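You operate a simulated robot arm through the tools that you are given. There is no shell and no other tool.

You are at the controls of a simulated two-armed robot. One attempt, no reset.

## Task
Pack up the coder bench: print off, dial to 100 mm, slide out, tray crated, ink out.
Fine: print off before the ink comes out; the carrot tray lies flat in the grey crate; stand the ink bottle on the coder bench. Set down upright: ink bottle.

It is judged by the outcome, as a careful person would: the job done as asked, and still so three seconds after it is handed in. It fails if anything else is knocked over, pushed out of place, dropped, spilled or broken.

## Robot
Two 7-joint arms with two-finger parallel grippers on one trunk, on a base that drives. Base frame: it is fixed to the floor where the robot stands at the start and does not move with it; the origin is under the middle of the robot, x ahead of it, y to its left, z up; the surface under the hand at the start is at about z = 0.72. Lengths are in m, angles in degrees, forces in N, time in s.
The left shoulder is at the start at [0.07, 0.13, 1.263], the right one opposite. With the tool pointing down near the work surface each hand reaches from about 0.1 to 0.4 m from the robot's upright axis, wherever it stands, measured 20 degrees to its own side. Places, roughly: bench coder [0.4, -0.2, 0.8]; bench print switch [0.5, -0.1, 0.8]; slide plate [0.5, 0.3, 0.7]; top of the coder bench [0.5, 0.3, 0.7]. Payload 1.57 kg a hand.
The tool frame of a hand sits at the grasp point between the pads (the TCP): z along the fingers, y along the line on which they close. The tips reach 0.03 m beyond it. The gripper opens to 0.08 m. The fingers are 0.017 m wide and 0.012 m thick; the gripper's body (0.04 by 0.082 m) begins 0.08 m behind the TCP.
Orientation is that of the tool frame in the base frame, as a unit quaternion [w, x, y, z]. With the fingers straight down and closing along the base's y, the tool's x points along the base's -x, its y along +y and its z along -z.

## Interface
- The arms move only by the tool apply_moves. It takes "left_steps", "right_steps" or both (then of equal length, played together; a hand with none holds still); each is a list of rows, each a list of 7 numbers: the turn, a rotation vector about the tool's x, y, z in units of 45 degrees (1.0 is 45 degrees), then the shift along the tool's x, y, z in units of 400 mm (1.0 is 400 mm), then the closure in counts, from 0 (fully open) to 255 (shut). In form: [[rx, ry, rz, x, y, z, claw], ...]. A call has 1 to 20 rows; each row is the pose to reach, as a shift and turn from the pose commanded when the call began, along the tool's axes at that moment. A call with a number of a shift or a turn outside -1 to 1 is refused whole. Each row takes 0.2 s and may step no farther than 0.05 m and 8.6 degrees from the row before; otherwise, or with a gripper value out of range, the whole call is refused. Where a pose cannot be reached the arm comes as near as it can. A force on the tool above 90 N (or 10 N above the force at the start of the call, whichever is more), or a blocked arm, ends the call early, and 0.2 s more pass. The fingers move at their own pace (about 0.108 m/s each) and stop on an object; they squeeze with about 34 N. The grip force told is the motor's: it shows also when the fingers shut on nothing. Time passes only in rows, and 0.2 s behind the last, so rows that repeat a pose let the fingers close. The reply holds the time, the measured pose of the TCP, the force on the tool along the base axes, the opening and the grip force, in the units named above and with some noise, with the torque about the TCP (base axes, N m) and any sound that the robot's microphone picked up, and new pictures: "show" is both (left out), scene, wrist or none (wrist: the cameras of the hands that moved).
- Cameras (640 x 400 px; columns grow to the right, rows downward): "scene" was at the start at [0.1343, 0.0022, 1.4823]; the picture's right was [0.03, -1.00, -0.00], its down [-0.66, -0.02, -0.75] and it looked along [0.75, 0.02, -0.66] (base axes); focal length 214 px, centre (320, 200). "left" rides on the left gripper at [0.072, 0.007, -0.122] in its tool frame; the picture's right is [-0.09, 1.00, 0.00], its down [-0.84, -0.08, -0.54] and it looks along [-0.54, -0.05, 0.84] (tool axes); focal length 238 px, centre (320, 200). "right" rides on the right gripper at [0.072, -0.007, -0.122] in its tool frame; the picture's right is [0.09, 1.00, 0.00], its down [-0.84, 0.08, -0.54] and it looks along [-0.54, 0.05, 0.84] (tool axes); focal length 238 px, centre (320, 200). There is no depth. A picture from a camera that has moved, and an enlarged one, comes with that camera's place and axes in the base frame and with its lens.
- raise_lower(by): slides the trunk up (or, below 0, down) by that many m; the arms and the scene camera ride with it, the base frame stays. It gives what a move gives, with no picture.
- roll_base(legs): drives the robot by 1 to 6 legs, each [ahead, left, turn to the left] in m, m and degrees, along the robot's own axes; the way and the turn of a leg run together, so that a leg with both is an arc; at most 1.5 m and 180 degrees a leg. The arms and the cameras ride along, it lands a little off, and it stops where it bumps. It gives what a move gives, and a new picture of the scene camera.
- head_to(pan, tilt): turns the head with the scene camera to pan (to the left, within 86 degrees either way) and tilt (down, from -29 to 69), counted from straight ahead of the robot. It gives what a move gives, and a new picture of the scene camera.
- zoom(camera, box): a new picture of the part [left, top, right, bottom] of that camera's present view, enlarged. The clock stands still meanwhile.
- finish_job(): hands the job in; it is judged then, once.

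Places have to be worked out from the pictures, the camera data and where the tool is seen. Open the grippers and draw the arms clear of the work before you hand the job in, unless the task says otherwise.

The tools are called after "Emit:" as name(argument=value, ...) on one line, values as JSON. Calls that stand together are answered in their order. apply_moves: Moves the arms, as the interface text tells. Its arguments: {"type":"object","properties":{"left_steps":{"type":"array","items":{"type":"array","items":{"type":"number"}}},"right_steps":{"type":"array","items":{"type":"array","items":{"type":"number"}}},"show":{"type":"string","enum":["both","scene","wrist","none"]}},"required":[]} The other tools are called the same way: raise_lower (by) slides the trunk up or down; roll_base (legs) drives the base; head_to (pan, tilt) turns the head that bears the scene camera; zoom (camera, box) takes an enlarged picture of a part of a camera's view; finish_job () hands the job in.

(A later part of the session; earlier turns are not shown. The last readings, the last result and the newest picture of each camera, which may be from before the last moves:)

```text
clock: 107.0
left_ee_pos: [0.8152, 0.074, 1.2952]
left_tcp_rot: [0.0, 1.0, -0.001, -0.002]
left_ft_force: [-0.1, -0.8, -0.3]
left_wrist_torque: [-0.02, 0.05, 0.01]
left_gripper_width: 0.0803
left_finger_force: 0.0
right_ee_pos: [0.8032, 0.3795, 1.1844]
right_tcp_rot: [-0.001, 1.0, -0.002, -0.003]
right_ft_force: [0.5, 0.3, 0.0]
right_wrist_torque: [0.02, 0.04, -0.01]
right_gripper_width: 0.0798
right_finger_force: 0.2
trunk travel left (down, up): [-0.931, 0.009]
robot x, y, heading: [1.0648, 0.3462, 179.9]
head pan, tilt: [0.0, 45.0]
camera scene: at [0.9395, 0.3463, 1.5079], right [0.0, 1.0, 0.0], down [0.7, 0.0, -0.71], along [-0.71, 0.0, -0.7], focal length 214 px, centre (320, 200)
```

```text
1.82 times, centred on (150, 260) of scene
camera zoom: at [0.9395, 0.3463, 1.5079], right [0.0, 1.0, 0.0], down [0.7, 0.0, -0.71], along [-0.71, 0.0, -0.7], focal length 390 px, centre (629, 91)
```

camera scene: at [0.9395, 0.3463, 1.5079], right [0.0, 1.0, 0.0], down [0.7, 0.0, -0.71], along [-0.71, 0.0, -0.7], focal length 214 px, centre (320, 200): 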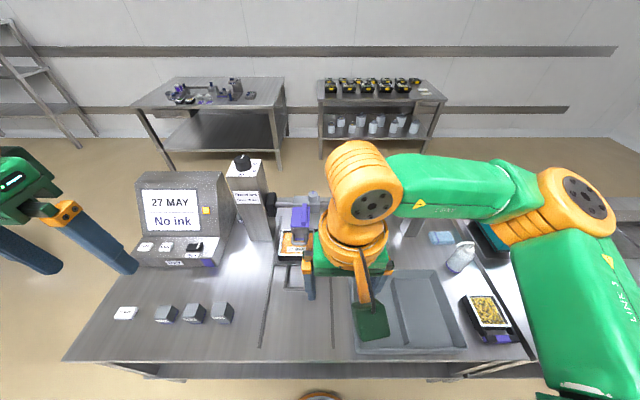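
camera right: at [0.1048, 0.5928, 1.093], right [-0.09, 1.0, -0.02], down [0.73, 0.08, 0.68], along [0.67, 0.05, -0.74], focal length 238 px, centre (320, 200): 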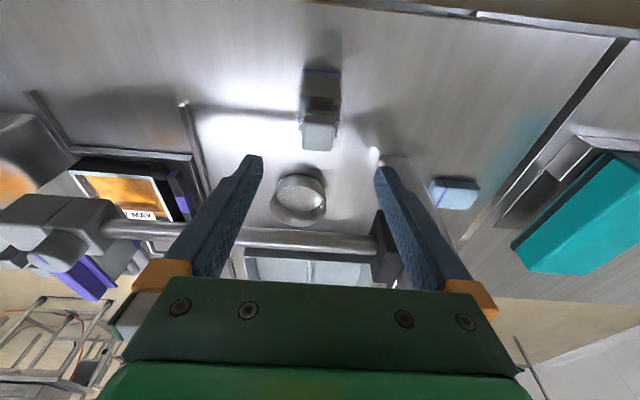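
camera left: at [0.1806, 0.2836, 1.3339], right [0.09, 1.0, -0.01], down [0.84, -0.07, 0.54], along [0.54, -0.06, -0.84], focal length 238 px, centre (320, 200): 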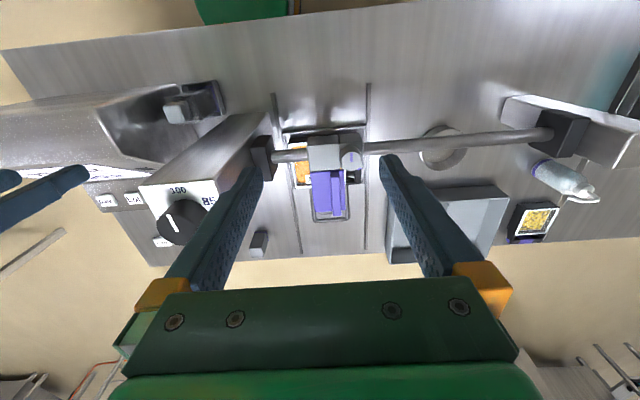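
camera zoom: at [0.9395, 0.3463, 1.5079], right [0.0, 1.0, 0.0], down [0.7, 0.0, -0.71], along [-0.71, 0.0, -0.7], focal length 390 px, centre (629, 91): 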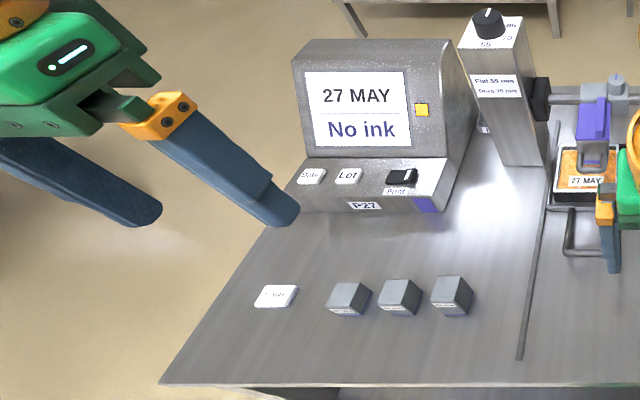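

From this side I see: slide handle bar at about (0.63, 0.27, 0.75), the carrot tray with a purple grip handle on its +y end, the head raised by the dial. I'll lower the trunk for reach and line the robot up with the slide.

Emit:
raise_lower(by=-0.2)

Emit:
roll_base(legs=[[0.03, 0.12, 0]])

Emit:
zoom(camera="right", box=[0, 0, 640, 400])

```text
clock: 109.2
left_ee_pos: [0.8108, 0.0749, 1.0941]
left_tcp_rot: [0.0, 1.0, -0.001, 0.0]
left_ft_force: [-0.7, -0.7, 0.3]
left_wrist_torque: [-0.01, -0.01, 0.05]
left_gripper_width: 0.0799
left_finger_force: 0.1
right_ee_pos: [0.7989, 0.3793, 0.9834]
right_tcp_rot: [0.001, 1.0, -0.003, -0.001]
right_ft_force: [-0.4, 0.0, 0.9]
right_wrist_torque: [-0.01, 0.0, -0.04]
right_gripper_width: 0.0802
right_finger_force: 0.0
trunk travel left (down, up): [-0.731, 0.209]
robot x, y, heading: [1.0678, 0.3452, 179.9]
head pan, tilt: [0.0, 45.0]
```

```text
clock: 110.5
left_ee_pos: [0.7818, -0.0454, 1.095]
left_tcp_rot: [0.0, 1.0, 0.0, -0.002]
left_ft_force: [0.7, -0.5, -0.2]
left_wrist_torque: [0.0, -0.01, -0.01]
left_gripper_width: 0.0803
left_finger_force: 0.1
right_ee_pos: [0.769, 0.2595, 0.9832]
right_tcp_rot: [0.001, 1.0, -0.002, -0.001]
right_ft_force: [0.3, 0.7, -0.3]
right_wrist_torque: [0.03, 0.04, 0.0]
right_gripper_width: 0.0802
right_finger_force: 0.2
trunk travel left (down, up): [-0.731, 0.209]
robot x, y, heading: [1.0388, 0.2214, 180.2]
head pan, tilt: [0.0, 45.0]
camera scene: at [0.9048, 0.2273, 1.3075], right [0.0, 1.0, 0.0], down [0.71, 0.0, -0.71], along [-0.71, 0.0, -0.71], focal length 214 px, centre (320, 200)
```

scene: 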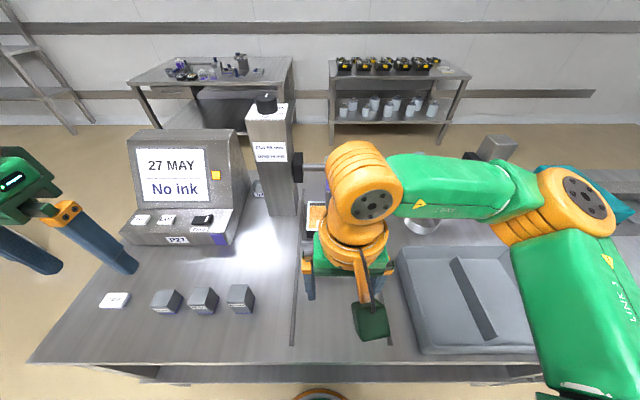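

```text
1.00 times, centred on (320, 200) of right (not enlarged: the box is as wide or as high as the picture)
camera zoom: at [0.8426, 0.2673, 1.104], right [0.09, -1.0, 0.0], down [-0.84, -0.07, 0.54], along [-0.54, -0.05, -0.84], focal length 238 px, centre (320, 200)
```

zoom: 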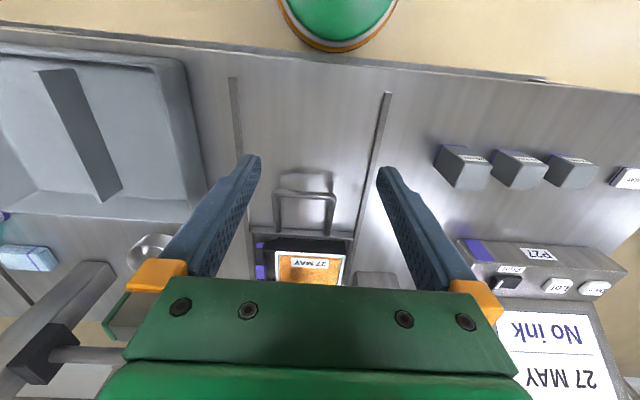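

The handle bar is confirmed at (0.626, 0.271, 0.755). I'll close the right fingers and move them to just above the inside of the handle loop.

Emit:
apply_moves(right_steps=[[0, 0, 0, -0.1, 0, 0.03, 255], [0, 0, 0, -0.2, -0.01, 0.1, 255], [0, 0, 0, -0.29, -0.02, 0.17, 255], [0, 0, 0, -0.38, -0.03, 0.24, 255], [0, 0, 0, -0.46, -0.03, 0.31, 255], [0, 0, 0, -0.46, -0.03, 0.3825, 255]], show="both")

Emit:
zoom(camera="right", box=[200, 60, 440, 230])

```text
clock: 111.8
left_ee_pos: [0.7792, -0.0466, 1.0953]
left_tcp_rot: [0.0, 1.0, 0.0, -0.002]
left_ft_force: [0.9, 0.1, -0.3]
left_wrist_torque: [-0.02, 0.04, 0.02]
left_gripper_width: 0.08
left_finger_force: 0.0
right_ee_pos: [0.5864, 0.2722, 0.829]
right_tcp_rot: [-0.001, 1.0, -0.001, -0.001]
right_ft_force: [0.2, -0.7, -0.5]
right_wrist_torque: [-0.02, -0.04, 0.02]
right_gripper_width: 0.0
right_finger_force: 21.6
trunk travel left (down, up): [-0.731, 0.209]
robot x, y, heading: [1.0353, 0.2236, 179.9]
head pan, tilt: [0.0, 45.0]
camera scene: at [0.9042, 0.2252, 1.3074], right [0.0, 1.0, 0.0], down [0.71, 0.0, -0.71], along [-0.71, 0.0, -0.71], focal length 214 px, centre (320, 200)
camera right: at [0.6588, 0.2791, 0.9503], right [0.09, -1.0, 0.0], down [-0.84, -0.08, 0.54], along [-0.54, -0.05, -0.84], focal length 238 px, centre (320, 200)
```

scene: 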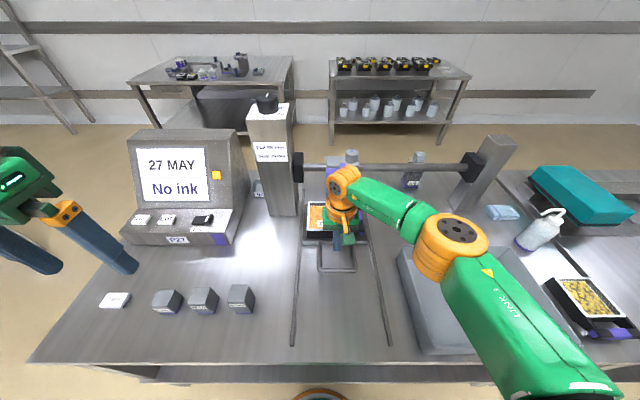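
right: 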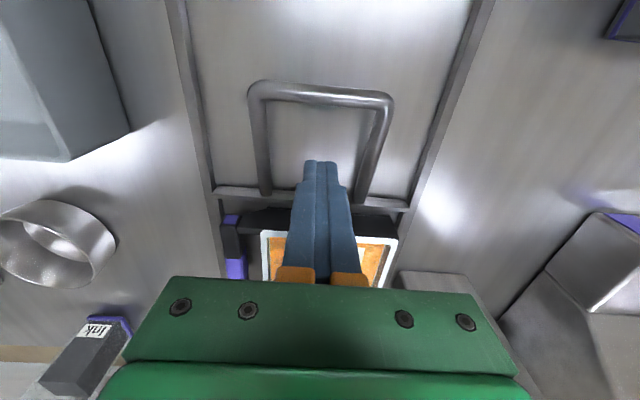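

```text
2.35 times, centred on (320, 145) of right
camera zoom: at [0.6588, 0.2791, 0.9503], right [0.09, -1.0, 0.0], down [-0.84, -0.08, 0.54], along [-0.54, -0.05, -0.84], focal length 561 px, centre (320, 329)
```

zoom: 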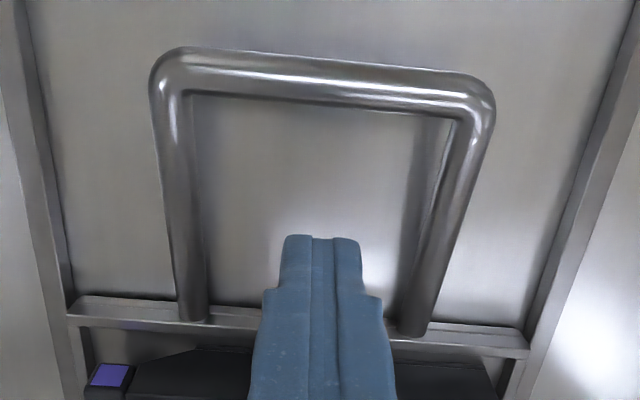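

Fingers are centred over the loop. I'll dip them inside the loop, tips at z ≈ 0.730, and ease toward the bar.

Emit:
apply_moves(right_steps=[[0, 0, 0, 0, 0, 0.06, 255], [0, 0, 0, 0, 0, 0.12, 255], [0, 0, 0, 0, 0, 0.17, 255], [0, 0, 0, 0.04, 0, 0.17, 255]], show="wrist")

```text
clock: 112.8
left_ee_pos: [0.781, -0.046, 1.0933]
left_tcp_rot: [0.001, 1.0, 0.0, -0.001]
left_ft_force: [1.0, -0.3, -0.8]
left_wrist_torque: [0.0, -0.03, -0.01]
left_gripper_width: 0.0801
left_finger_force: 0.2
right_ee_pos: [0.6038, 0.2725, 0.7631]
right_tcp_rot: [0.0, 1.0, -0.001, -0.002]
right_ft_force: [0.9, 0.0, -0.9]
right_wrist_torque: [-0.02, 0.04, 0.01]
right_gripper_width: 0.0
right_finger_force: 21.2
trunk travel left (down, up): [-0.731, 0.209]
robot x, y, heading: [1.0346, 0.2279, 180.0]
head pan, tilt: [0.0, 45.0]
camera right: at [0.6748, 0.279, 0.8826], right [0.09, -1.0, 0.0], down [-0.84, -0.07, 0.54], along [-0.54, -0.05, -0.84], focal length 238 px, centre (320, 200)
```

right: 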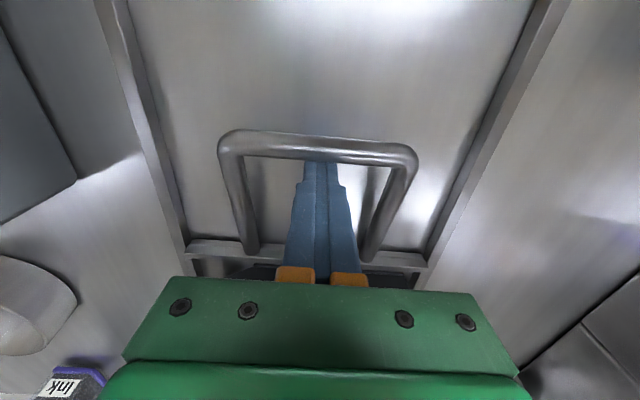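

The fingers are inside the loop, just behind the bar. Now pull toward me in small steps and watch the force.

Emit:
apply_moves(right_steps=[[0, 0, 0, 0.03, 0, 0, 255], [0, 0, 0, 0.06, 0, 0, 255], [0, 0, 0, 0.09, 0, 0, 255], [0, 0, 0, 0.12, 0, 0, 255]], show="both")

```text
clock: 113.8
left_ee_pos: [0.7806, -0.0474, 1.0937]
left_tcp_rot: [0.001, 1.0, 0.0, -0.001]
left_ft_force: [-0.3, -0.2, 0.6]
left_wrist_torque: [0.03, 0.02, 0.01]
left_gripper_width: 0.08
left_finger_force: 0.0
right_ee_pos: [0.6494, 0.2703, 0.7621]
right_tcp_rot: [0.0, 1.0, -0.003, 0.0]
right_ft_force: [-0.8, -0.9, 0.8]
right_wrist_torque: [0.0, -0.02, -0.03]
right_gripper_width: 0.0002
right_finger_force: 21.8
trunk travel left (down, up): [-0.731, 0.209]
robot x, y, heading: [1.0367, 0.2243, 180.0]
head pan, tilt: [0.0, 45.0]
camera scene: at [0.9041, 0.225, 1.3074], right [0.0, 1.0, 0.0], down [0.71, 0.0, -0.71], along [-0.71, 0.0, -0.71], focal length 214 px, centre (320, 200)
camera right: at [0.7215, 0.2773, 0.8825], right [0.09, -1.0, 0.0], down [-0.84, -0.07, 0.54], along [-0.54, -0.05, -0.84], focal length 238 px, centre (320, 200)
```

scene: 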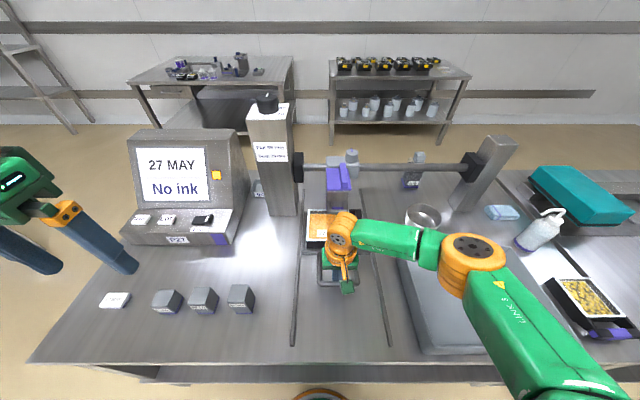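
right: 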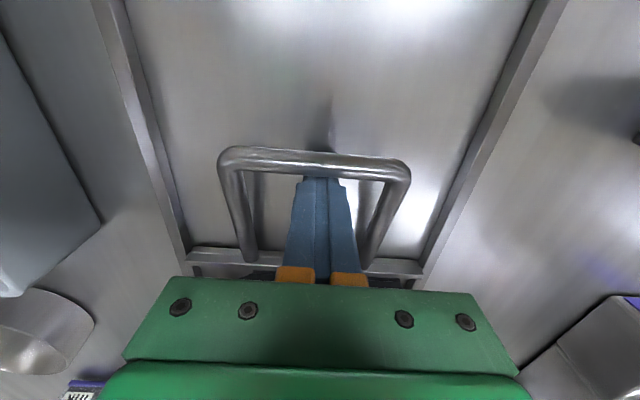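

The slide runs freely with almost no force. To keep my elbow at a safe height over the crate, I'll pull it further by backing the base 0.1 m.

Emit:
roll_base(legs=[[-0.1, 0, 0]])

```text
clock: 115.0
left_ee_pos: [0.879, -0.0476, 1.0933]
left_tcp_rot: [0.0, 1.0, 0.0, 0.0]
left_ft_force: [0.1, -0.2, -0.7]
left_wrist_torque: [0.03, 0.0, -0.04]
left_gripper_width: 0.0798
left_finger_force: 0.0
right_ee_pos: [0.7478, 0.27, 0.7608]
right_tcp_rot: [0.0, 1.0, -0.002, 0.0]
right_ft_force: [0.1, 0.4, 0.0]
right_wrist_torque: [0.01, -0.01, 0.01]
right_gripper_width: 0.0003
right_finger_force: 21.1
trunk travel left (down, up): [-0.731, 0.209]
robot x, y, heading: [1.1374, 0.2258, -180.1]
head pan, tilt: [0.0, 45.0]
camera scene: at [1.0014, 0.2249, 1.3071], right [0.0, 1.0, 0.0], down [0.71, 0.0, -0.71], along [-0.71, 0.0, -0.71], focal length 214 px, centre (320, 200)
```

scene: 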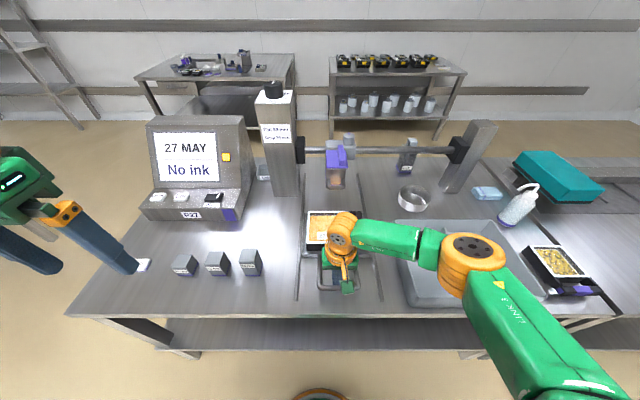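

The slide has followed. Zooming to see how far it can still go.

Emit:
zoom(camera="scene", box=[260, 140, 420, 320])

Emit:
zoom(camera="right", box=[0, 0, 640, 400])

```text
2.22 times, centred on (340, 230) of scene
camera zoom: at [1.0014, 0.2249, 1.3071], right [0.0, 1.0, 0.0], down [0.71, 0.0, -0.71], along [-0.71, 0.0, -0.71], focal length 477 px, centre (276, 133)
```

zoom: 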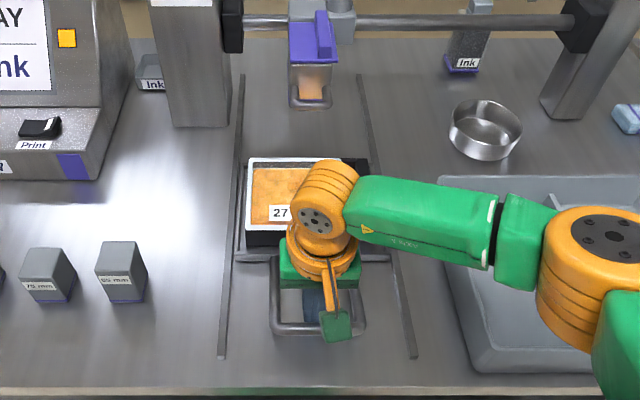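

```text
1.00 times, centred on (320, 200) of right (not enlarged: the box is as wide or as high as the picture)
camera zoom: at [0.8195, 0.2769, 0.8819], right [0.09, -1.0, 0.0], down [-0.84, -0.08, 0.54], along [-0.54, -0.05, -0.84], focal length 238 px, centre (320, 200)
```

zoom: 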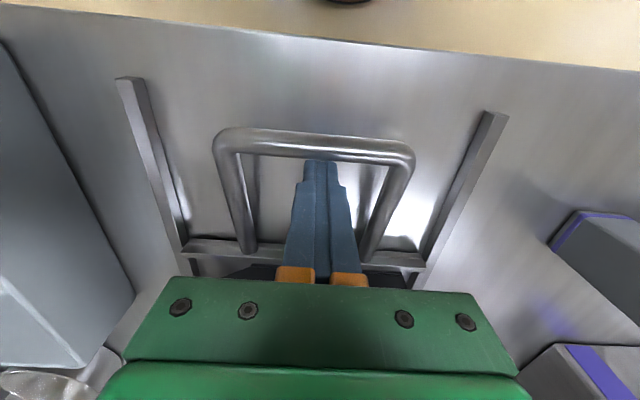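

The plate front is at x ≈ 0.67 while the rails run to x ≈ 0.79. I'll pull further with the base, in smaller bites, looking for an end stop.

Emit:
roll_base(legs=[[-0.06, 0, 0]])

Emit:
zoom(camera="right", box=[0, 0, 640, 400])

```text
clock: 116.0
left_ee_pos: [0.9358, -0.0464, 1.093]
left_tcp_rot: [0.0, 1.0, 0.0, 0.002]
left_ft_force: [-0.3, 0.2, 0.6]
left_wrist_torque: [0.01, 0.01, 0.02]
left_gripper_width: 0.0799
left_finger_force: 0.1
right_ee_pos: [0.8061, 0.27, 0.7597]
right_tcp_rot: [0.001, 1.0, -0.002, 0.0]
right_ft_force: [-0.1, -0.4, -1.2]
right_wrist_torque: [-0.02, 0.01, 0.0]
right_gripper_width: 0.0
right_finger_force: 20.8
trunk travel left (down, up): [-0.731, 0.209]
robot x, y, heading: [1.1942, 0.223, 179.9]
head pan, tilt: [0.0, 45.0]
camera scene: at [1.0587, 0.2249, 1.3068], right [0.0, 1.0, 0.0], down [0.71, 0.0, -0.7], along [-0.7, 0.0, -0.71], focal length 214 px, centre (320, 200)
```

scene: 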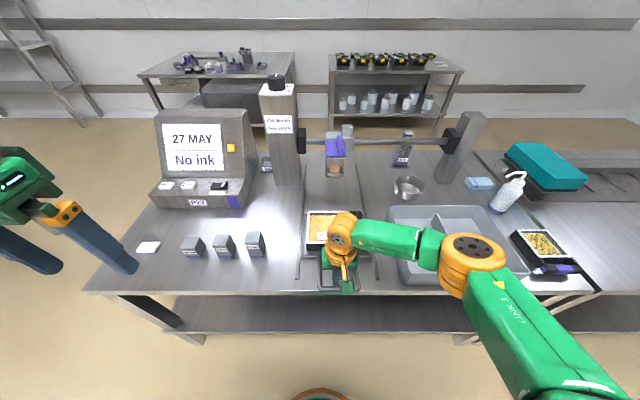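

```text
1.00 times, centred on (320, 200) of right (not enlarged: the box is as wide or as high as the picture)
camera zoom: at [0.8775, 0.277, 0.8813], right [0.09, -1.0, 0.0], down [-0.84, -0.07, 0.54], along [-0.54, -0.05, -0.84], focal length 238 px, centre (320, 200)
```

zoom: 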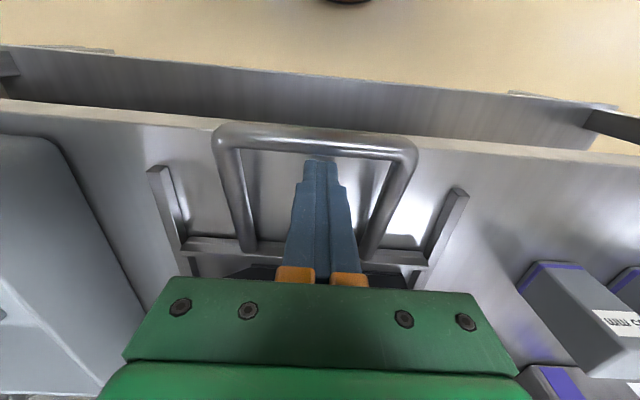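

Still free: the plate front is near x ≈ 0.73 and rails end at ≈ 0.79. One more 4 cm bite.

Emit:
roll_base(legs=[[-0.04, 0, 0]])

Emit:
zoom(camera="right", box=[0, 0, 640, 400])

```text
clock: 116.8
left_ee_pos: [0.9747, -0.0469, 1.0941]
left_tcp_rot: [0.0, 1.0, 0.0, 0.001]
left_ft_force: [0.0, 0.4, -0.7]
left_wrist_torque: [0.01, -0.03, 0.0]
left_gripper_width: 0.0799
left_finger_force: 0.0
right_ee_pos: [0.8442, 0.2695, 0.76]
right_tcp_rot: [0.0, 1.0, -0.001, 0.001]
right_ft_force: [-0.8, 0.6, -0.4]
right_wrist_torque: [0.0, -0.02, 0.0]
right_gripper_width: 0.0
right_finger_force: 22.2
trunk travel left (down, up): [-0.731, 0.209]
robot x, y, heading: [1.2354, 0.226, 179.9]
head pan, tilt: [0.0, 45.0]
camera scene: at [1.0978, 0.2249, 1.3068], right [0.0, 1.0, 0.0], down [0.71, 0.0, -0.7], along [-0.7, 0.0, -0.71], focal length 214 px, centre (320, 200)
```

scene: 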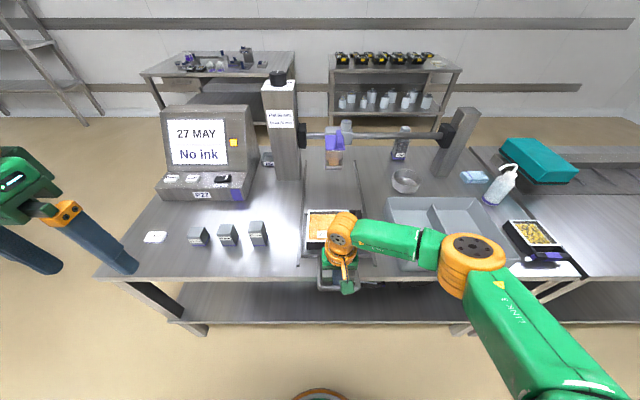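

```text
1.00 times, centred on (320, 200) of right (not enlarged: the box is as wide or as high as the picture)
camera zoom: at [0.9166, 0.2771, 0.8813], right [0.09, -1.0, 0.0], down [-0.84, -0.07, 0.54], along [-0.54, -0.05, -0.84], focal length 238 px, centre (320, 200)
```

zoom: 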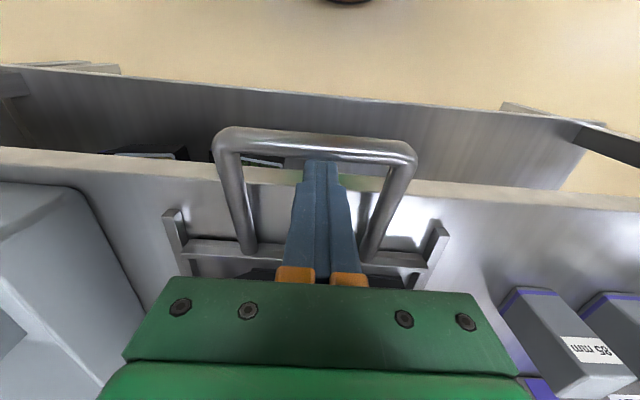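

Nearly at the rail ends with no stop felt yet. I'll pull the last bit with the arm in 5 mm steps to feel for the stop.

Emit:
apply_moves(right_steps=[[0, 0, 0, 0.0125, 0, 0, 255], [0, 0, 0, 0.025, 0, 0, 255], [0, 0, 0, 0.0375, 0, 0, 255], [0, 0, 0, 0.05, 0, 0, 255]], show="wrist")

```text
clock: 117.8
left_ee_pos: [0.9735, -0.0459, 1.0932]
left_tcp_rot: [0.0, 1.0, 0.0, 0.002]
left_ft_force: [0.7, -0.2, 0.2]
left_wrist_torque: [0.01, -0.01, 0.0]
left_gripper_width: 0.08
left_finger_force: 0.0
right_ee_pos: [0.8618, 0.2698, 0.7604]
right_tcp_rot: [0.0, 1.0, -0.003, 0.0]
right_ft_force: [-22.2, 0.4, 6.9]
right_wrist_torque: [-0.22, -0.06, 0.07]
right_gripper_width: 0.0
right_finger_force: 21.2
trunk travel left (down, up): [-0.731, 0.209]
robot x, y, heading: [1.2325, 0.2212, 180.2]
head pan, tilt: [0.0, 45.0]
camera right: at [0.9342, 0.2774, 0.8818], right [0.09, -1.0, 0.0], down [-0.84, -0.07, 0.54], along [-0.54, -0.05, -0.84], focal length 238 px, centre (320, 200)
```

right: 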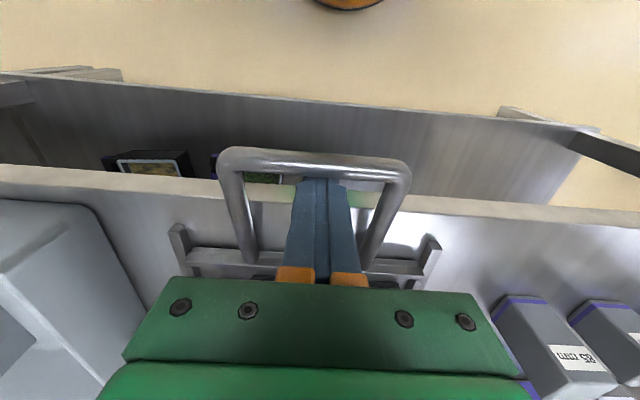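

The stop is reached (22 N back-force): the slide is fully out. I back the fingers off the bar and lift them out of the loop.

Emit:
apply_moves(right_steps=[[0, 0, 0, -0.03, 0, 0, 255], [0, 0, 0, -0.06, 0, 0, 255], [0, 0, 0, -0.06, 0, -0.1, 255], [0, 0, 0, -0.06, 0, -0.2, 255], [0, 0, 0, -0.06, 0, -0.3, 255], [0, 0, 0, -0.06, 0, -0.4, 0]], show="both")

Emit:
zoom(camera="right", box=[160, 100, 480, 300])

Emit:
zoom(camera="scene", box=[290, 120, 590, 300])

```text
clock: 119.2
left_ee_pos: [0.98, -0.0468, 1.0947]
left_tcp_rot: [0.0, 1.0, 0.0, -0.001]
left_ft_force: [0.7, 0.8, 0.2]
left_wrist_torque: [0.04, 0.03, 0.0]
left_gripper_width: 0.0796
left_finger_force: 0.0
right_ee_pos: [0.8463, 0.2718, 0.9222]
right_tcp_rot: [-0.001, 1.0, -0.002, -0.001]
right_ft_force: [0.1, 0.0, -0.1]
right_wrist_torque: [0.01, 0.0, -0.05]
right_gripper_width: 0.0789
right_finger_force: 1.1
trunk travel left (down, up): [-0.731, 0.209]
robot x, y, heading: [1.2346, 0.2224, 180.0]
head pan, tilt: [0.0, 45.0]
camera scene: at [1.1032, 0.2248, 1.3074], right [0.0, 1.0, 0.0], down [0.71, 0.0, -0.71], along [-0.71, 0.0, -0.71], focal length 214 px, centre (320, 200)
camera right: at [0.9178, 0.2774, 1.0422], right [0.09, -1.0, 0.0], down [-0.84, -0.07, 0.54], along [-0.54, -0.05, -0.84], focal length 238 px, centre (320, 200)
```

scene: 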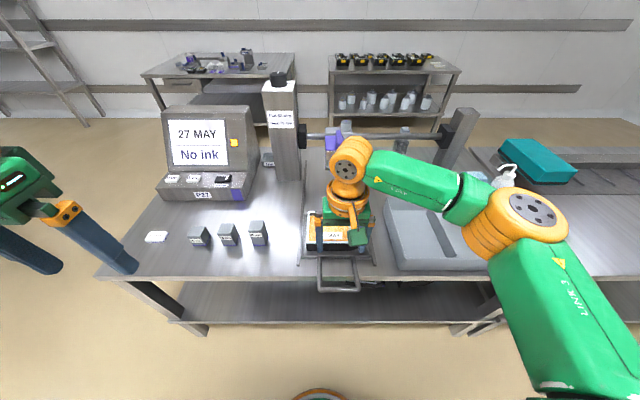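
right: 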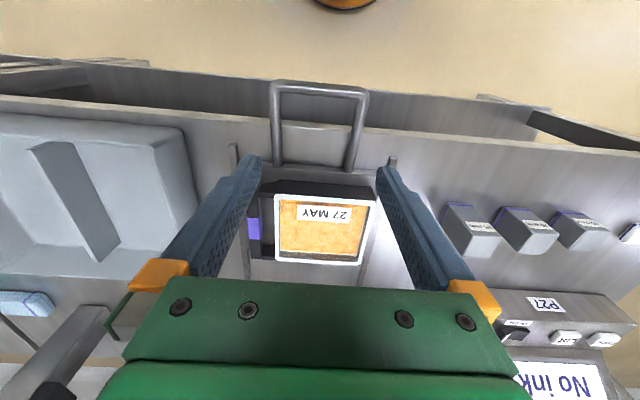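

```text
2.00 times, centred on (320, 200) of right
camera zoom: at [0.9178, 0.2774, 1.0422], right [0.09, -1.0, 0.0], down [-0.84, -0.07, 0.54], along [-0.54, -0.05, -0.84], focal length 477 px, centre (320, 200)
```

zoom: 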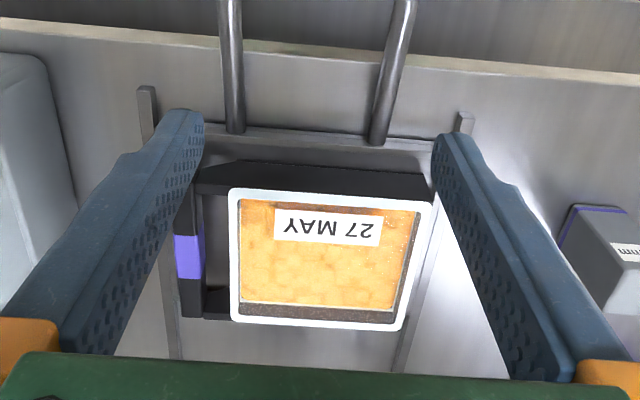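

```text
2.13 times, centred on (440, 210) of scene
camera zoom: at [1.1032, 0.2248, 1.3074], right [0.0, 1.0, 0.0], down [0.71, 0.0, -0.71], along [-0.71, 0.0, -0.71], focal length 458 px, centre (64, 179)
```

zoom: 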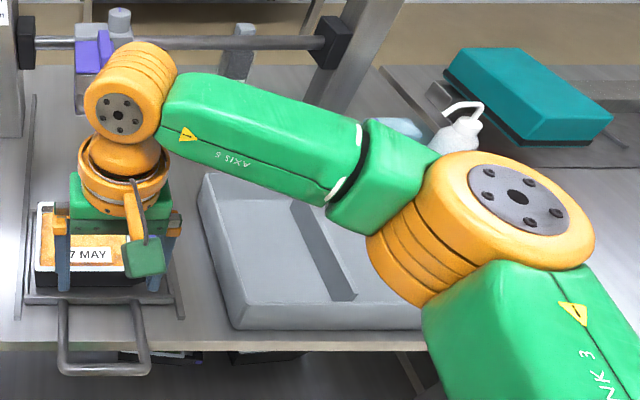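

The tray is fully exposed; its purple grip bar is on the +y side near (0.69, 0.353). Let me view it from the left camera to get the handle's height and the crate's geometry.

Emit:
zoom(camera="left", box=[0, 0, 640, 400])

Emit:
zoom(camera="left", box=[60, 80, 260, 240])

Emit:
zoom(camera="scene", box=[290, 200, 390, 300])

```text
1.00 times, centred on (320, 200) of left (not enlarged: the box is as wide or as high as the picture)
camera zoom: at [1.0512, -0.0546, 1.2153], right [-0.09, -1.0, 0.0], down [-0.84, 0.08, 0.54], along [-0.54, 0.05, -0.84], focal length 238 px, centre (320, 200)
```

zoom: 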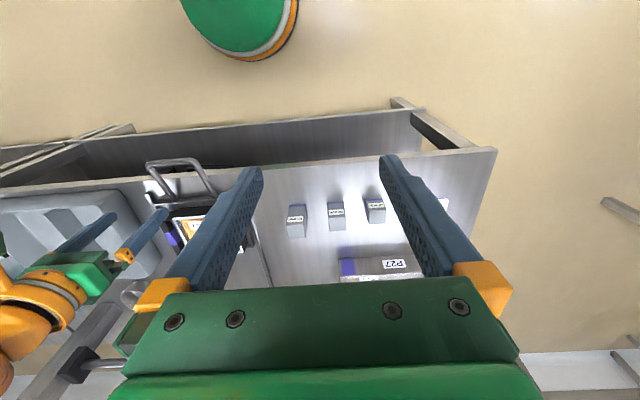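

```text
2.50 times, centred on (160, 160) of left
camera zoom: at [1.0512, -0.0546, 1.2153], right [-0.09, -1.0, 0.0], down [-0.84, 0.08, 0.54], along [-0.54, 0.05, -0.84], focal length 596 px, centre (720, 300)
```

zoom: 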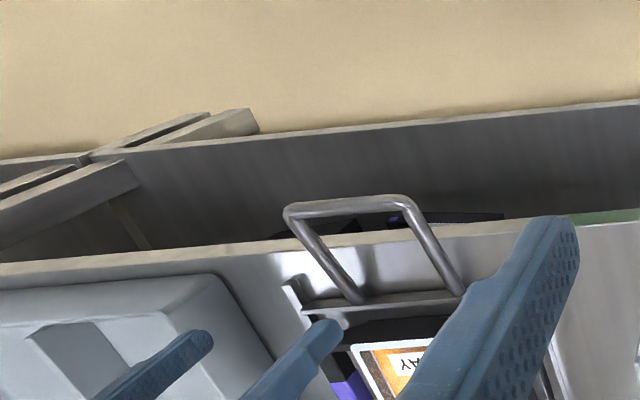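

```text
4.00 times, centred on (340, 250) of scene
camera zoom: at [1.1032, 0.2248, 1.3074], right [0.0, 1.0, 0.0], down [0.71, 0.0, -0.71], along [-0.71, 0.0, -0.71], focal length 858 px, centre (240, 0)
```

zoom: 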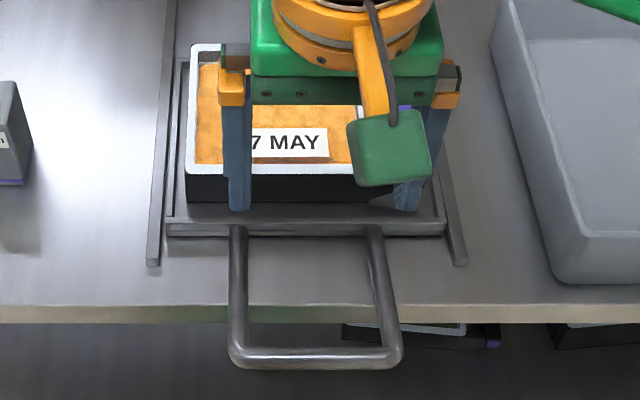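

The tray spans about x 0.637–0.755, y 0.188–0.320, z 0.738–0.782, with the grip bar alongside at y ≈ 0.352. I'll raise the trunk a bit for elbow clearance and move closer to reach it.

Emit:
raise_lower(by=0.07)

Emit:
roll_base(legs=[[0.17, 0, 0]])

Emit:
apply_moves(right_steps=[[0, 0, 0, 0.02, -0.08, 0, 0], [0, 0, 0, 0.04, -0.16, 0.03, 0], [0, 0, 0, 0.05, -0.2, 0.1, 0], [0, 0, 0, 0.05, -0.2, 0.15, 0]], show="both")

Emit:
zoom(camera="right", box=[200, 60, 440, 210])

```text
clock: 120.3
left_ee_pos: [0.979, -0.046, 1.1644]
left_tcp_rot: [-0.001, 1.0, -0.001, -0.001]
left_ft_force: [-0.1, 0.4, 1.1]
left_wrist_torque: [-0.02, 0.03, -0.01]
left_gripper_width: 0.0801
left_finger_force: 0.0
right_ee_pos: [0.8453, 0.2712, 0.9917]
right_tcp_rot: [0.0, 1.0, -0.002, -0.001]
right_ft_force: [-0.8, 0.3, 0.3]
right_wrist_torque: [0.0, -0.02, 0.0]
right_gripper_width: 0.0802
right_finger_force: 0.1
trunk travel left (down, up): [-0.801, 0.139]
robot x, y, heading: [1.2315, 0.2264, 179.8]
head pan, tilt: [0.0, 45.0]
```

```text
clock: 121.8
left_ee_pos: [0.812, -0.0463, 1.1655]
left_tcp_rot: [-0.001, 1.0, 0.0, -0.002]
left_ft_force: [0.1, 0.7, -0.1]
left_wrist_torque: [0.02, 0.02, -0.01]
left_gripper_width: 0.0799
left_finger_force: 0.0
right_ee_pos: [0.6777, 0.2708, 0.9915]
right_tcp_rot: [0.0, 1.0, -0.002, -0.002]
right_ft_force: [-0.5, -0.3, 0.6]
right_wrist_torque: [0.02, 0.0, 0.02]
right_gripper_width: 0.08
right_finger_force: 0.0
trunk travel left (down, up): [-0.801, 0.139]
robot x, y, heading: [1.0681, 0.2244, 179.9]
head pan, tilt: [0.0, 45.0]
camera scene: at [0.9371, 0.225, 1.3778], right [0.0, 1.0, 0.0], down [0.71, 0.0, -0.71], along [-0.71, 0.0, -0.71], focal length 214 px, centre (320, 200)
```

scene: 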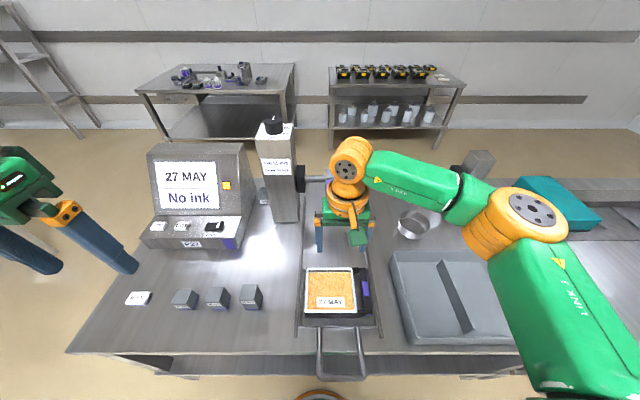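

```text
clock: 122.8
left_ee_pos: [0.8096, -0.0474, 1.1653]
left_tcp_rot: [0.0, 1.0, 0.0, -0.001]
left_ft_force: [0.9, -0.6, -0.3]
left_wrist_torque: [0.0, 0.03, 0.01]
left_gripper_width: 0.0797
left_finger_force: 0.0
right_ee_pos: [0.6946, 0.3506, 0.9296]
right_tcp_rot: [-0.001, 1.0, -0.003, -0.001]
right_ft_force: [0.2, -0.4, -0.6]
right_wrist_torque: [-0.01, 0.01, -0.01]
right_gripper_width: 0.0799
right_finger_force: 0.0
trunk travel left (down, up): [-0.801, 0.139]
robot x, y, heading: [1.0653, 0.2276, 180.0]
head pan, tilt: [0.0, 45.0]
camera scene: at [0.9329, 0.2249, 1.3774], right [0.0, 1.0, 0.0], down [0.71, 0.0, -0.71], along [-0.71, 0.0, -0.71], focal length 214 px, centre (320, 200)
camera right: at [0.7682, 0.3576, 1.0503], right [0.09, -1.0, 0.0], down [-0.84, -0.07, 0.54], along [-0.54, -0.05, -0.84], focal length 238 px, centre (320, 200)
```

scene: 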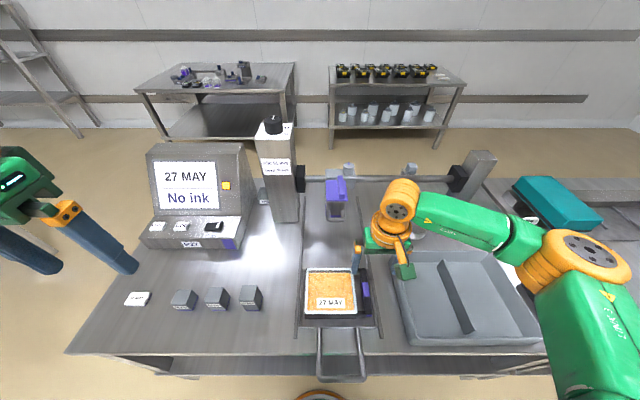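
right: 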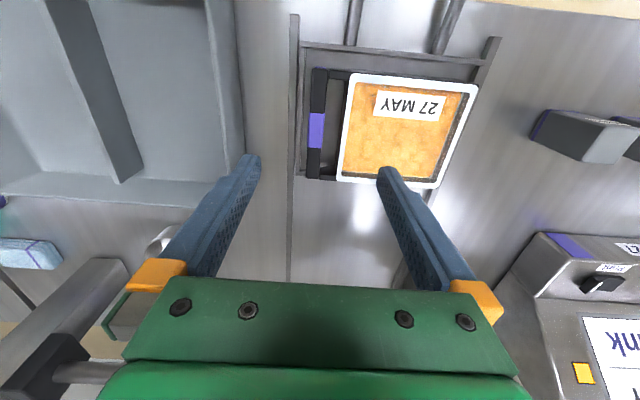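

```text
2.67 times, centred on (320, 135) of right
camera zoom: at [0.7682, 0.3576, 1.0503], right [0.09, -1.0, 0.0], down [-0.84, -0.07, 0.54], along [-0.54, -0.05, -0.84], focal length 636 px, centre (320, 373)
```

zoom: 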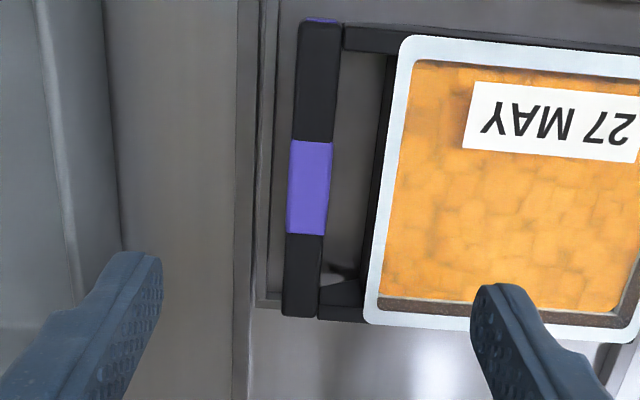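

I see the handle clearly: bar centre (0.688, 0.354), about 19 mm thick, with a 19 mm gap to the tray. I'll preset the fingers to a 26 mm opening and descend to just above it for a check.

Emit:
apply_moves(right_steps=[[0, 0, 0, -0.0175, -0.01, 0.08, 172], [0, 0, 0, -0.0175, -0.01, 0.16, 172], [0, 0, 0, -0.0175, -0.01, 0.24, 172]], show="wrist")

Emit:
zoom(camera="right", box=[240, 80, 420, 220])

Emit:
zoom(camera="scene", box=[290, 200, 450, 340])

```text
clock: 123.6
left_ee_pos: [0.8097, -0.0467, 1.1643]
left_tcp_rot: [0.001, 1.0, -0.001, -0.001]
left_ft_force: [-0.3, 0.9, 0.4]
left_wrist_torque: [0.01, 0.01, -0.03]
left_gripper_width: 0.0799
left_finger_force: 0.0
right_ee_pos: [0.6891, 0.3566, 0.8343]
right_tcp_rot: [-0.001, 1.0, -0.001, 0.0]
right_ft_force: [-0.4, 0.6, 0.0]
right_wrist_torque: [-0.01, -0.02, -0.02]
right_gripper_width: 0.0261
right_finger_force: 0.0
trunk travel left (down, up): [-0.801, 0.139]
robot x, y, heading: [1.0646, 0.2266, 180.0]
head pan, tilt: [0.0, 45.0]
camera right: at [0.7626, 0.3622, 0.9551], right [0.09, -1.0, 0.0], down [-0.84, -0.07, 0.54], along [-0.54, -0.05, -0.84], focal length 238 px, centre (320, 200)
```

right: 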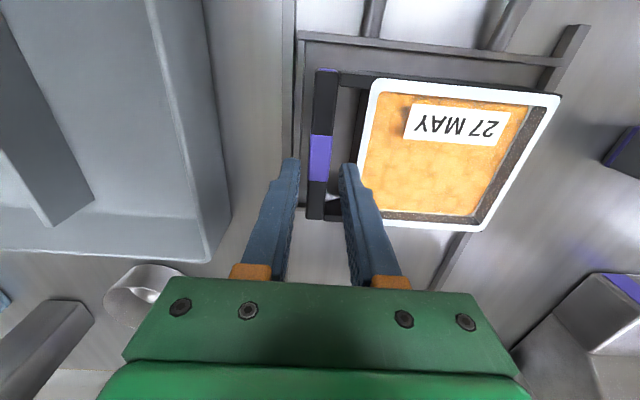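

```text
2.86 times, centred on (330, 150) of right
camera zoom: at [0.7626, 0.3622, 0.9551], right [0.09, -1.0, 0.0], down [-0.84, -0.07, 0.54], along [-0.54, -0.05, -0.84], focal length 681 px, centre (291, 343)
```

zoom: 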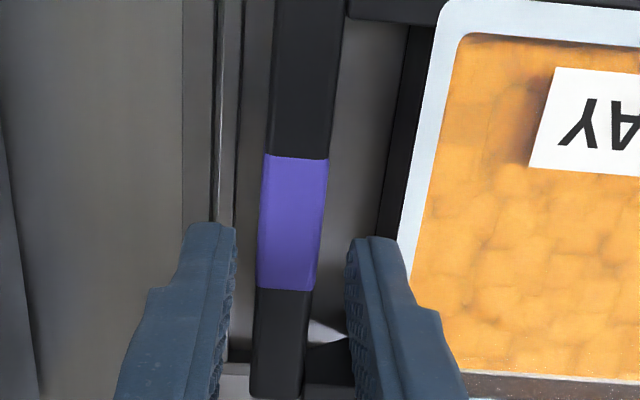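

```text
2.86 times, centred on (370, 270) of scene
camera zoom: at [0.9333, 0.2251, 1.3774], right [0.0, 1.0, 0.0], down [0.71, 0.0, -0.71], along [-0.71, 0.0, -0.71], focal length 613 px, centre (177, 0)
```

zoom: 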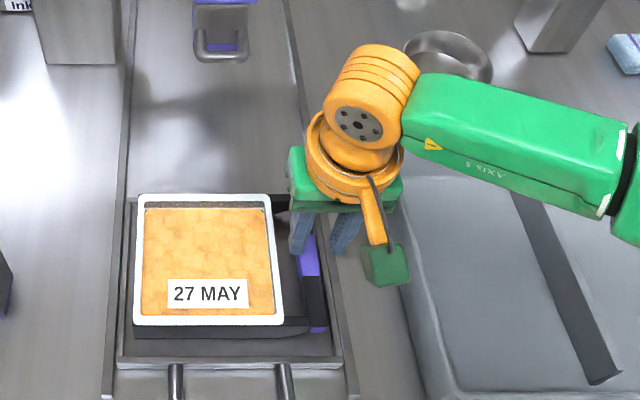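

The fingers are precisely centred on the purple grip. Descending so the tips reach z ≈ 0.746.

Emit:
apply_moves(right_steps=[[0, 0, 0, 0, 0.001, 0.04, 172], [0, 0, 0, 0, 0.001, 0.08, 172], [0, 0, 0, 0, 0.001, 0.115, 172], [0, 0, 0, 0, 0.001, 0.145, 172]], show="wrist")

Emit:
zoom(camera="right", box=[240, 80, 420, 220])

```text
clock: 124.6
left_ee_pos: [0.8093, -0.0456, 1.1641]
left_tcp_rot: [0.001, 1.0, 0.0, -0.001]
left_ft_force: [0.0, 0.3, -0.7]
left_wrist_torque: [0.04, -0.01, 0.01]
left_gripper_width: 0.0799
left_finger_force: 0.1
right_ee_pos: [0.6896, 0.3559, 0.778]
right_tcp_rot: [0.0, 1.0, -0.002, -0.001]
right_ft_force: [-0.6, 0.6, -0.9]
right_wrist_torque: [-0.01, -0.01, 0.01]
right_gripper_width: 0.0257
right_finger_force: 0.0
trunk travel left (down, up): [-0.801, 0.139]
robot x, y, heading: [1.0647, 0.2307, 180.2]
head pan, tilt: [0.0, 45.0]
camera right: at [0.7615, 0.3621, 0.8979], right [0.09, -1.0, 0.0], down [-0.84, -0.07, 0.54], along [-0.54, -0.05, -0.84], focal length 238 px, centre (320, 200)
```

right: 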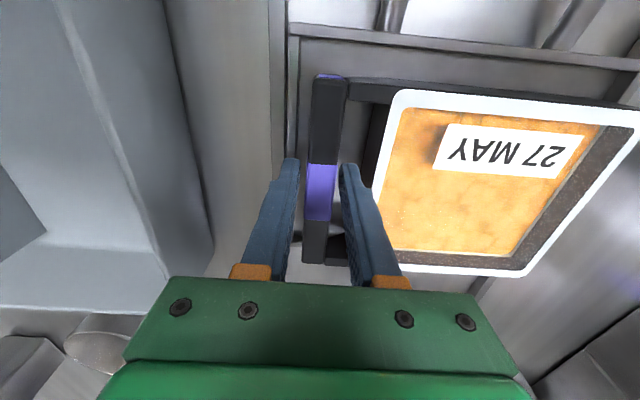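

```text
2.86 times, centred on (330, 150) of right
camera zoom: at [0.7615, 0.3621, 0.8979], right [0.09, -1.0, 0.0], down [-0.84, -0.07, 0.54], along [-0.54, -0.05, -0.84], focal length 681 px, centre (291, 343)
```

zoom: 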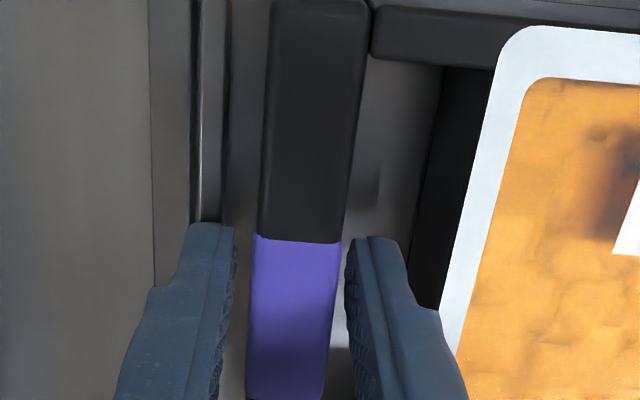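

No contact and well placed. Closing on the grip.

Emit:
apply_moves(right_steps=[[0, 0, 0, 0, 0, 0.008, 172], [0, 0, 0, 0, 0, 0.008, 255], [0, 0, 0, 0, 0, 0.008, 255], [0, 0, 0, 0, 0, 0.008, 255]], show="none")

```text
clock: 125.6
left_ee_pos: [0.8102, -0.0468, 1.1644]
left_tcp_rot: [0.0, 1.0, 0.0, -0.001]
left_ft_force: [0.2, -0.6, -0.2]
left_wrist_torque: [-0.01, 0.04, -0.02]
left_gripper_width: 0.0804
left_finger_force: 0.0
right_ee_pos: [0.6896, 0.3557, 0.7745]
right_tcp_rot: [0.0, 1.0, -0.001, 0.0]
right_ft_force: [0.7, -0.8, 2.4]
right_wrist_torque: [-0.07, -0.14, 0.11]
right_gripper_width: 0.0177
right_finger_force: 31.9
trunk travel left (down, up): [-0.801, 0.139]
robot x, y, heading: [1.065, 0.2262, 180.2]
head pan, tilt: [0.0, 45.0]
```

Gripped at 17.7 mm. Lift 2 cm slowly and check how the tray hangs.

Emit:
apply_moves(right_steps=[[0, 0, 0, 0, 0, -0.0125, 255], [0, 0, 0, 0, 0, -0.025, 255], [0, 0, 0, 0, 0, -0.0375, 255], [0, 0, 0, 0, 0, -0.05, 255], [0, 0, 0, 0, 0, -0.05, 255]], show="both")

Emit:
zoom(camera="scene", box=[290, 200, 450, 340])

```text
clock: 126.8
left_ee_pos: [0.8103, -0.0461, 1.165]
left_tcp_rot: [0.0, 1.0, -0.001, -0.001]
left_ft_force: [0.4, 0.0, -0.3]
left_wrist_torque: [-0.02, 0.03, -0.06]
left_gripper_width: 0.08
left_finger_force: 0.0
right_ee_pos: [0.6891, 0.354, 0.7938]
right_tcp_rot: [0.0, 1.0, -0.002, 0.0]
right_ft_force: [0.8, 0.5, -2.8]
right_wrist_torque: [0.23, -0.01, 0.0]
right_gripper_width: 0.0174
right_finger_force: 32.1
trunk travel left (down, up): [-0.801, 0.139]
robot x, y, heading: [1.066, 0.227, 180.0]
head pan, tilt: [0.0, 45.0]
camera scene: at [0.9328, 0.2251, 1.3773], right [0.0, 1.0, 0.0], down [0.71, 0.0, -0.71], along [-0.71, 0.0, -0.71], focal length 214 px, centre (320, 200)
camera right: at [0.7608, 0.3614, 0.9143], right [0.09, -1.0, 0.0], down [-0.84, -0.07, 0.54], along [-0.54, -0.05, -0.84], focal length 238 px, centre (320, 200)
```

scene: 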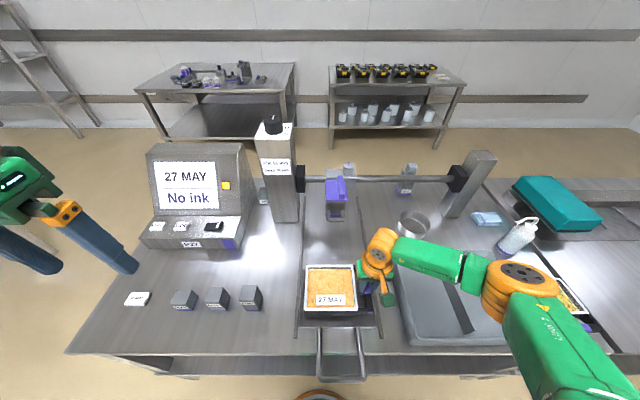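
right: 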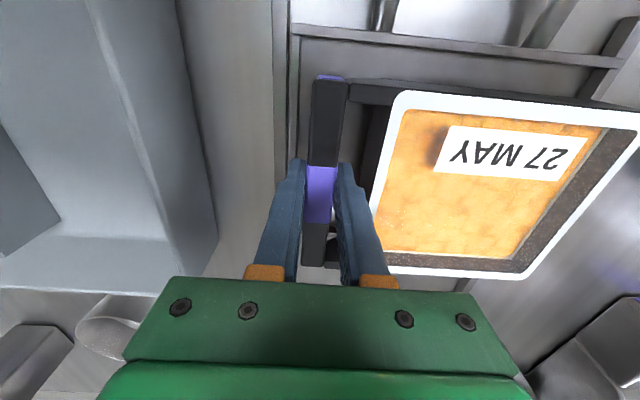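

```text
2.86 times, centred on (370, 270) of scene
camera zoom: at [0.9328, 0.2251, 1.3773], right [0.0, 1.0, 0.0], down [0.71, 0.0, -0.71], along [-0.71, 0.0, -0.71], focal length 613 px, centre (177, 0)
```

zoom: 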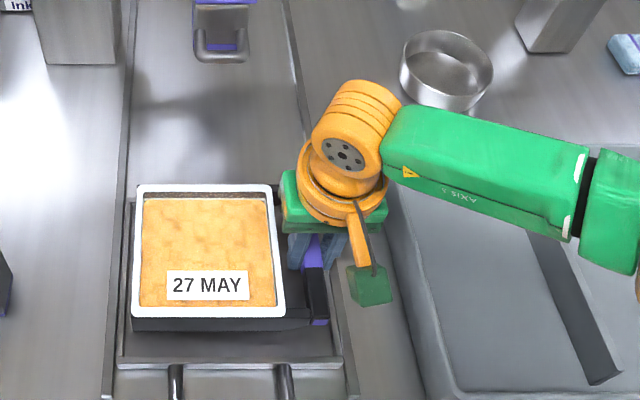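

The tray lifts nearly level (about 0.29 kg). The crate compartments look about 0.135 m wide in y and 0.2 m long in x, so the tray must go in turned 90°. I'll aim the head at the crate to measure it.

Emit:
head_to(pan=-40, tilt=55)

Emit:
zoom(camera="left", box=[0, 0, 640, 400])

```text
clock: 127.9
left_ee_pos: [0.8095, -0.0464, 1.1632]
left_tcp_rot: [0.0, 1.0, 0.0, 0.0]
left_ft_force: [0.1, -0.6, 0.7]
left_wrist_torque: [-0.02, 0.0, -0.02]
left_gripper_width: 0.08
left_finger_force: 0.0
right_ee_pos: [0.6884, 0.3551, 0.7941]
right_tcp_rot: [-0.001, 1.0, -0.001, -0.001]
right_ft_force: [-0.5, 0.6, -2.6]
right_wrist_torque: [0.24, 0.0, 0.0]
right_gripper_width: 0.0176
right_finger_force: 32.8
trunk travel left (down, up): [-0.801, 0.139]
robot x, y, heading: [1.0641, 0.2292, 180.1]
head pan, tilt: [-40.0, 55.0]
camera scene: at [0.9588, 0.2714, 1.3639], right [0.64, 0.77, 0.0], down [0.63, -0.53, -0.57], along [-0.44, 0.37, -0.82], focal length 214 px, centre (320, 200)
```

scene: 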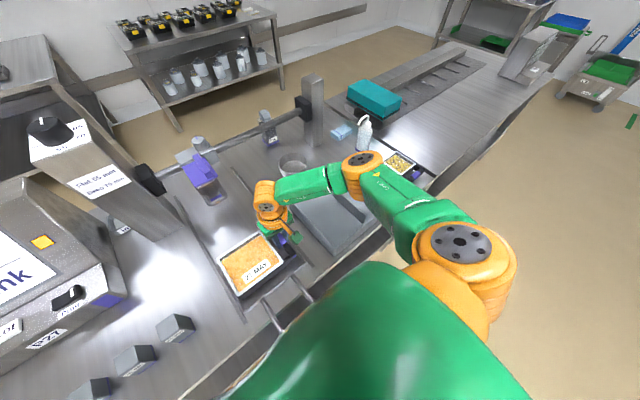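

```text
1.00 times, centred on (320, 200) of left (not enlarged: the box is as wide or as high as the picture)
camera zoom: at [0.8809, -0.0543, 1.2851], right [-0.09, -1.0, 0.0], down [-0.84, 0.08, 0.54], along [-0.54, 0.05, -0.84], focal length 238 px, centre (320, 200)
```

zoom: 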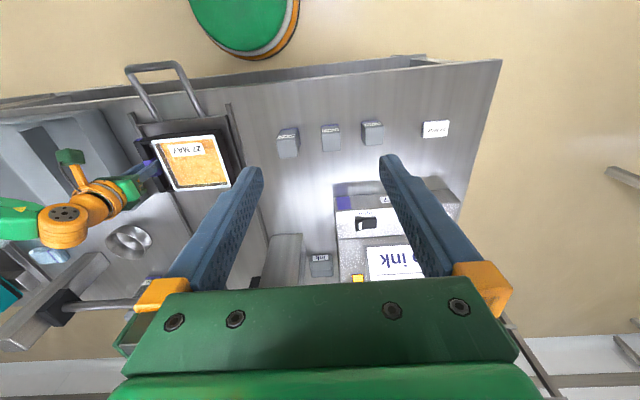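

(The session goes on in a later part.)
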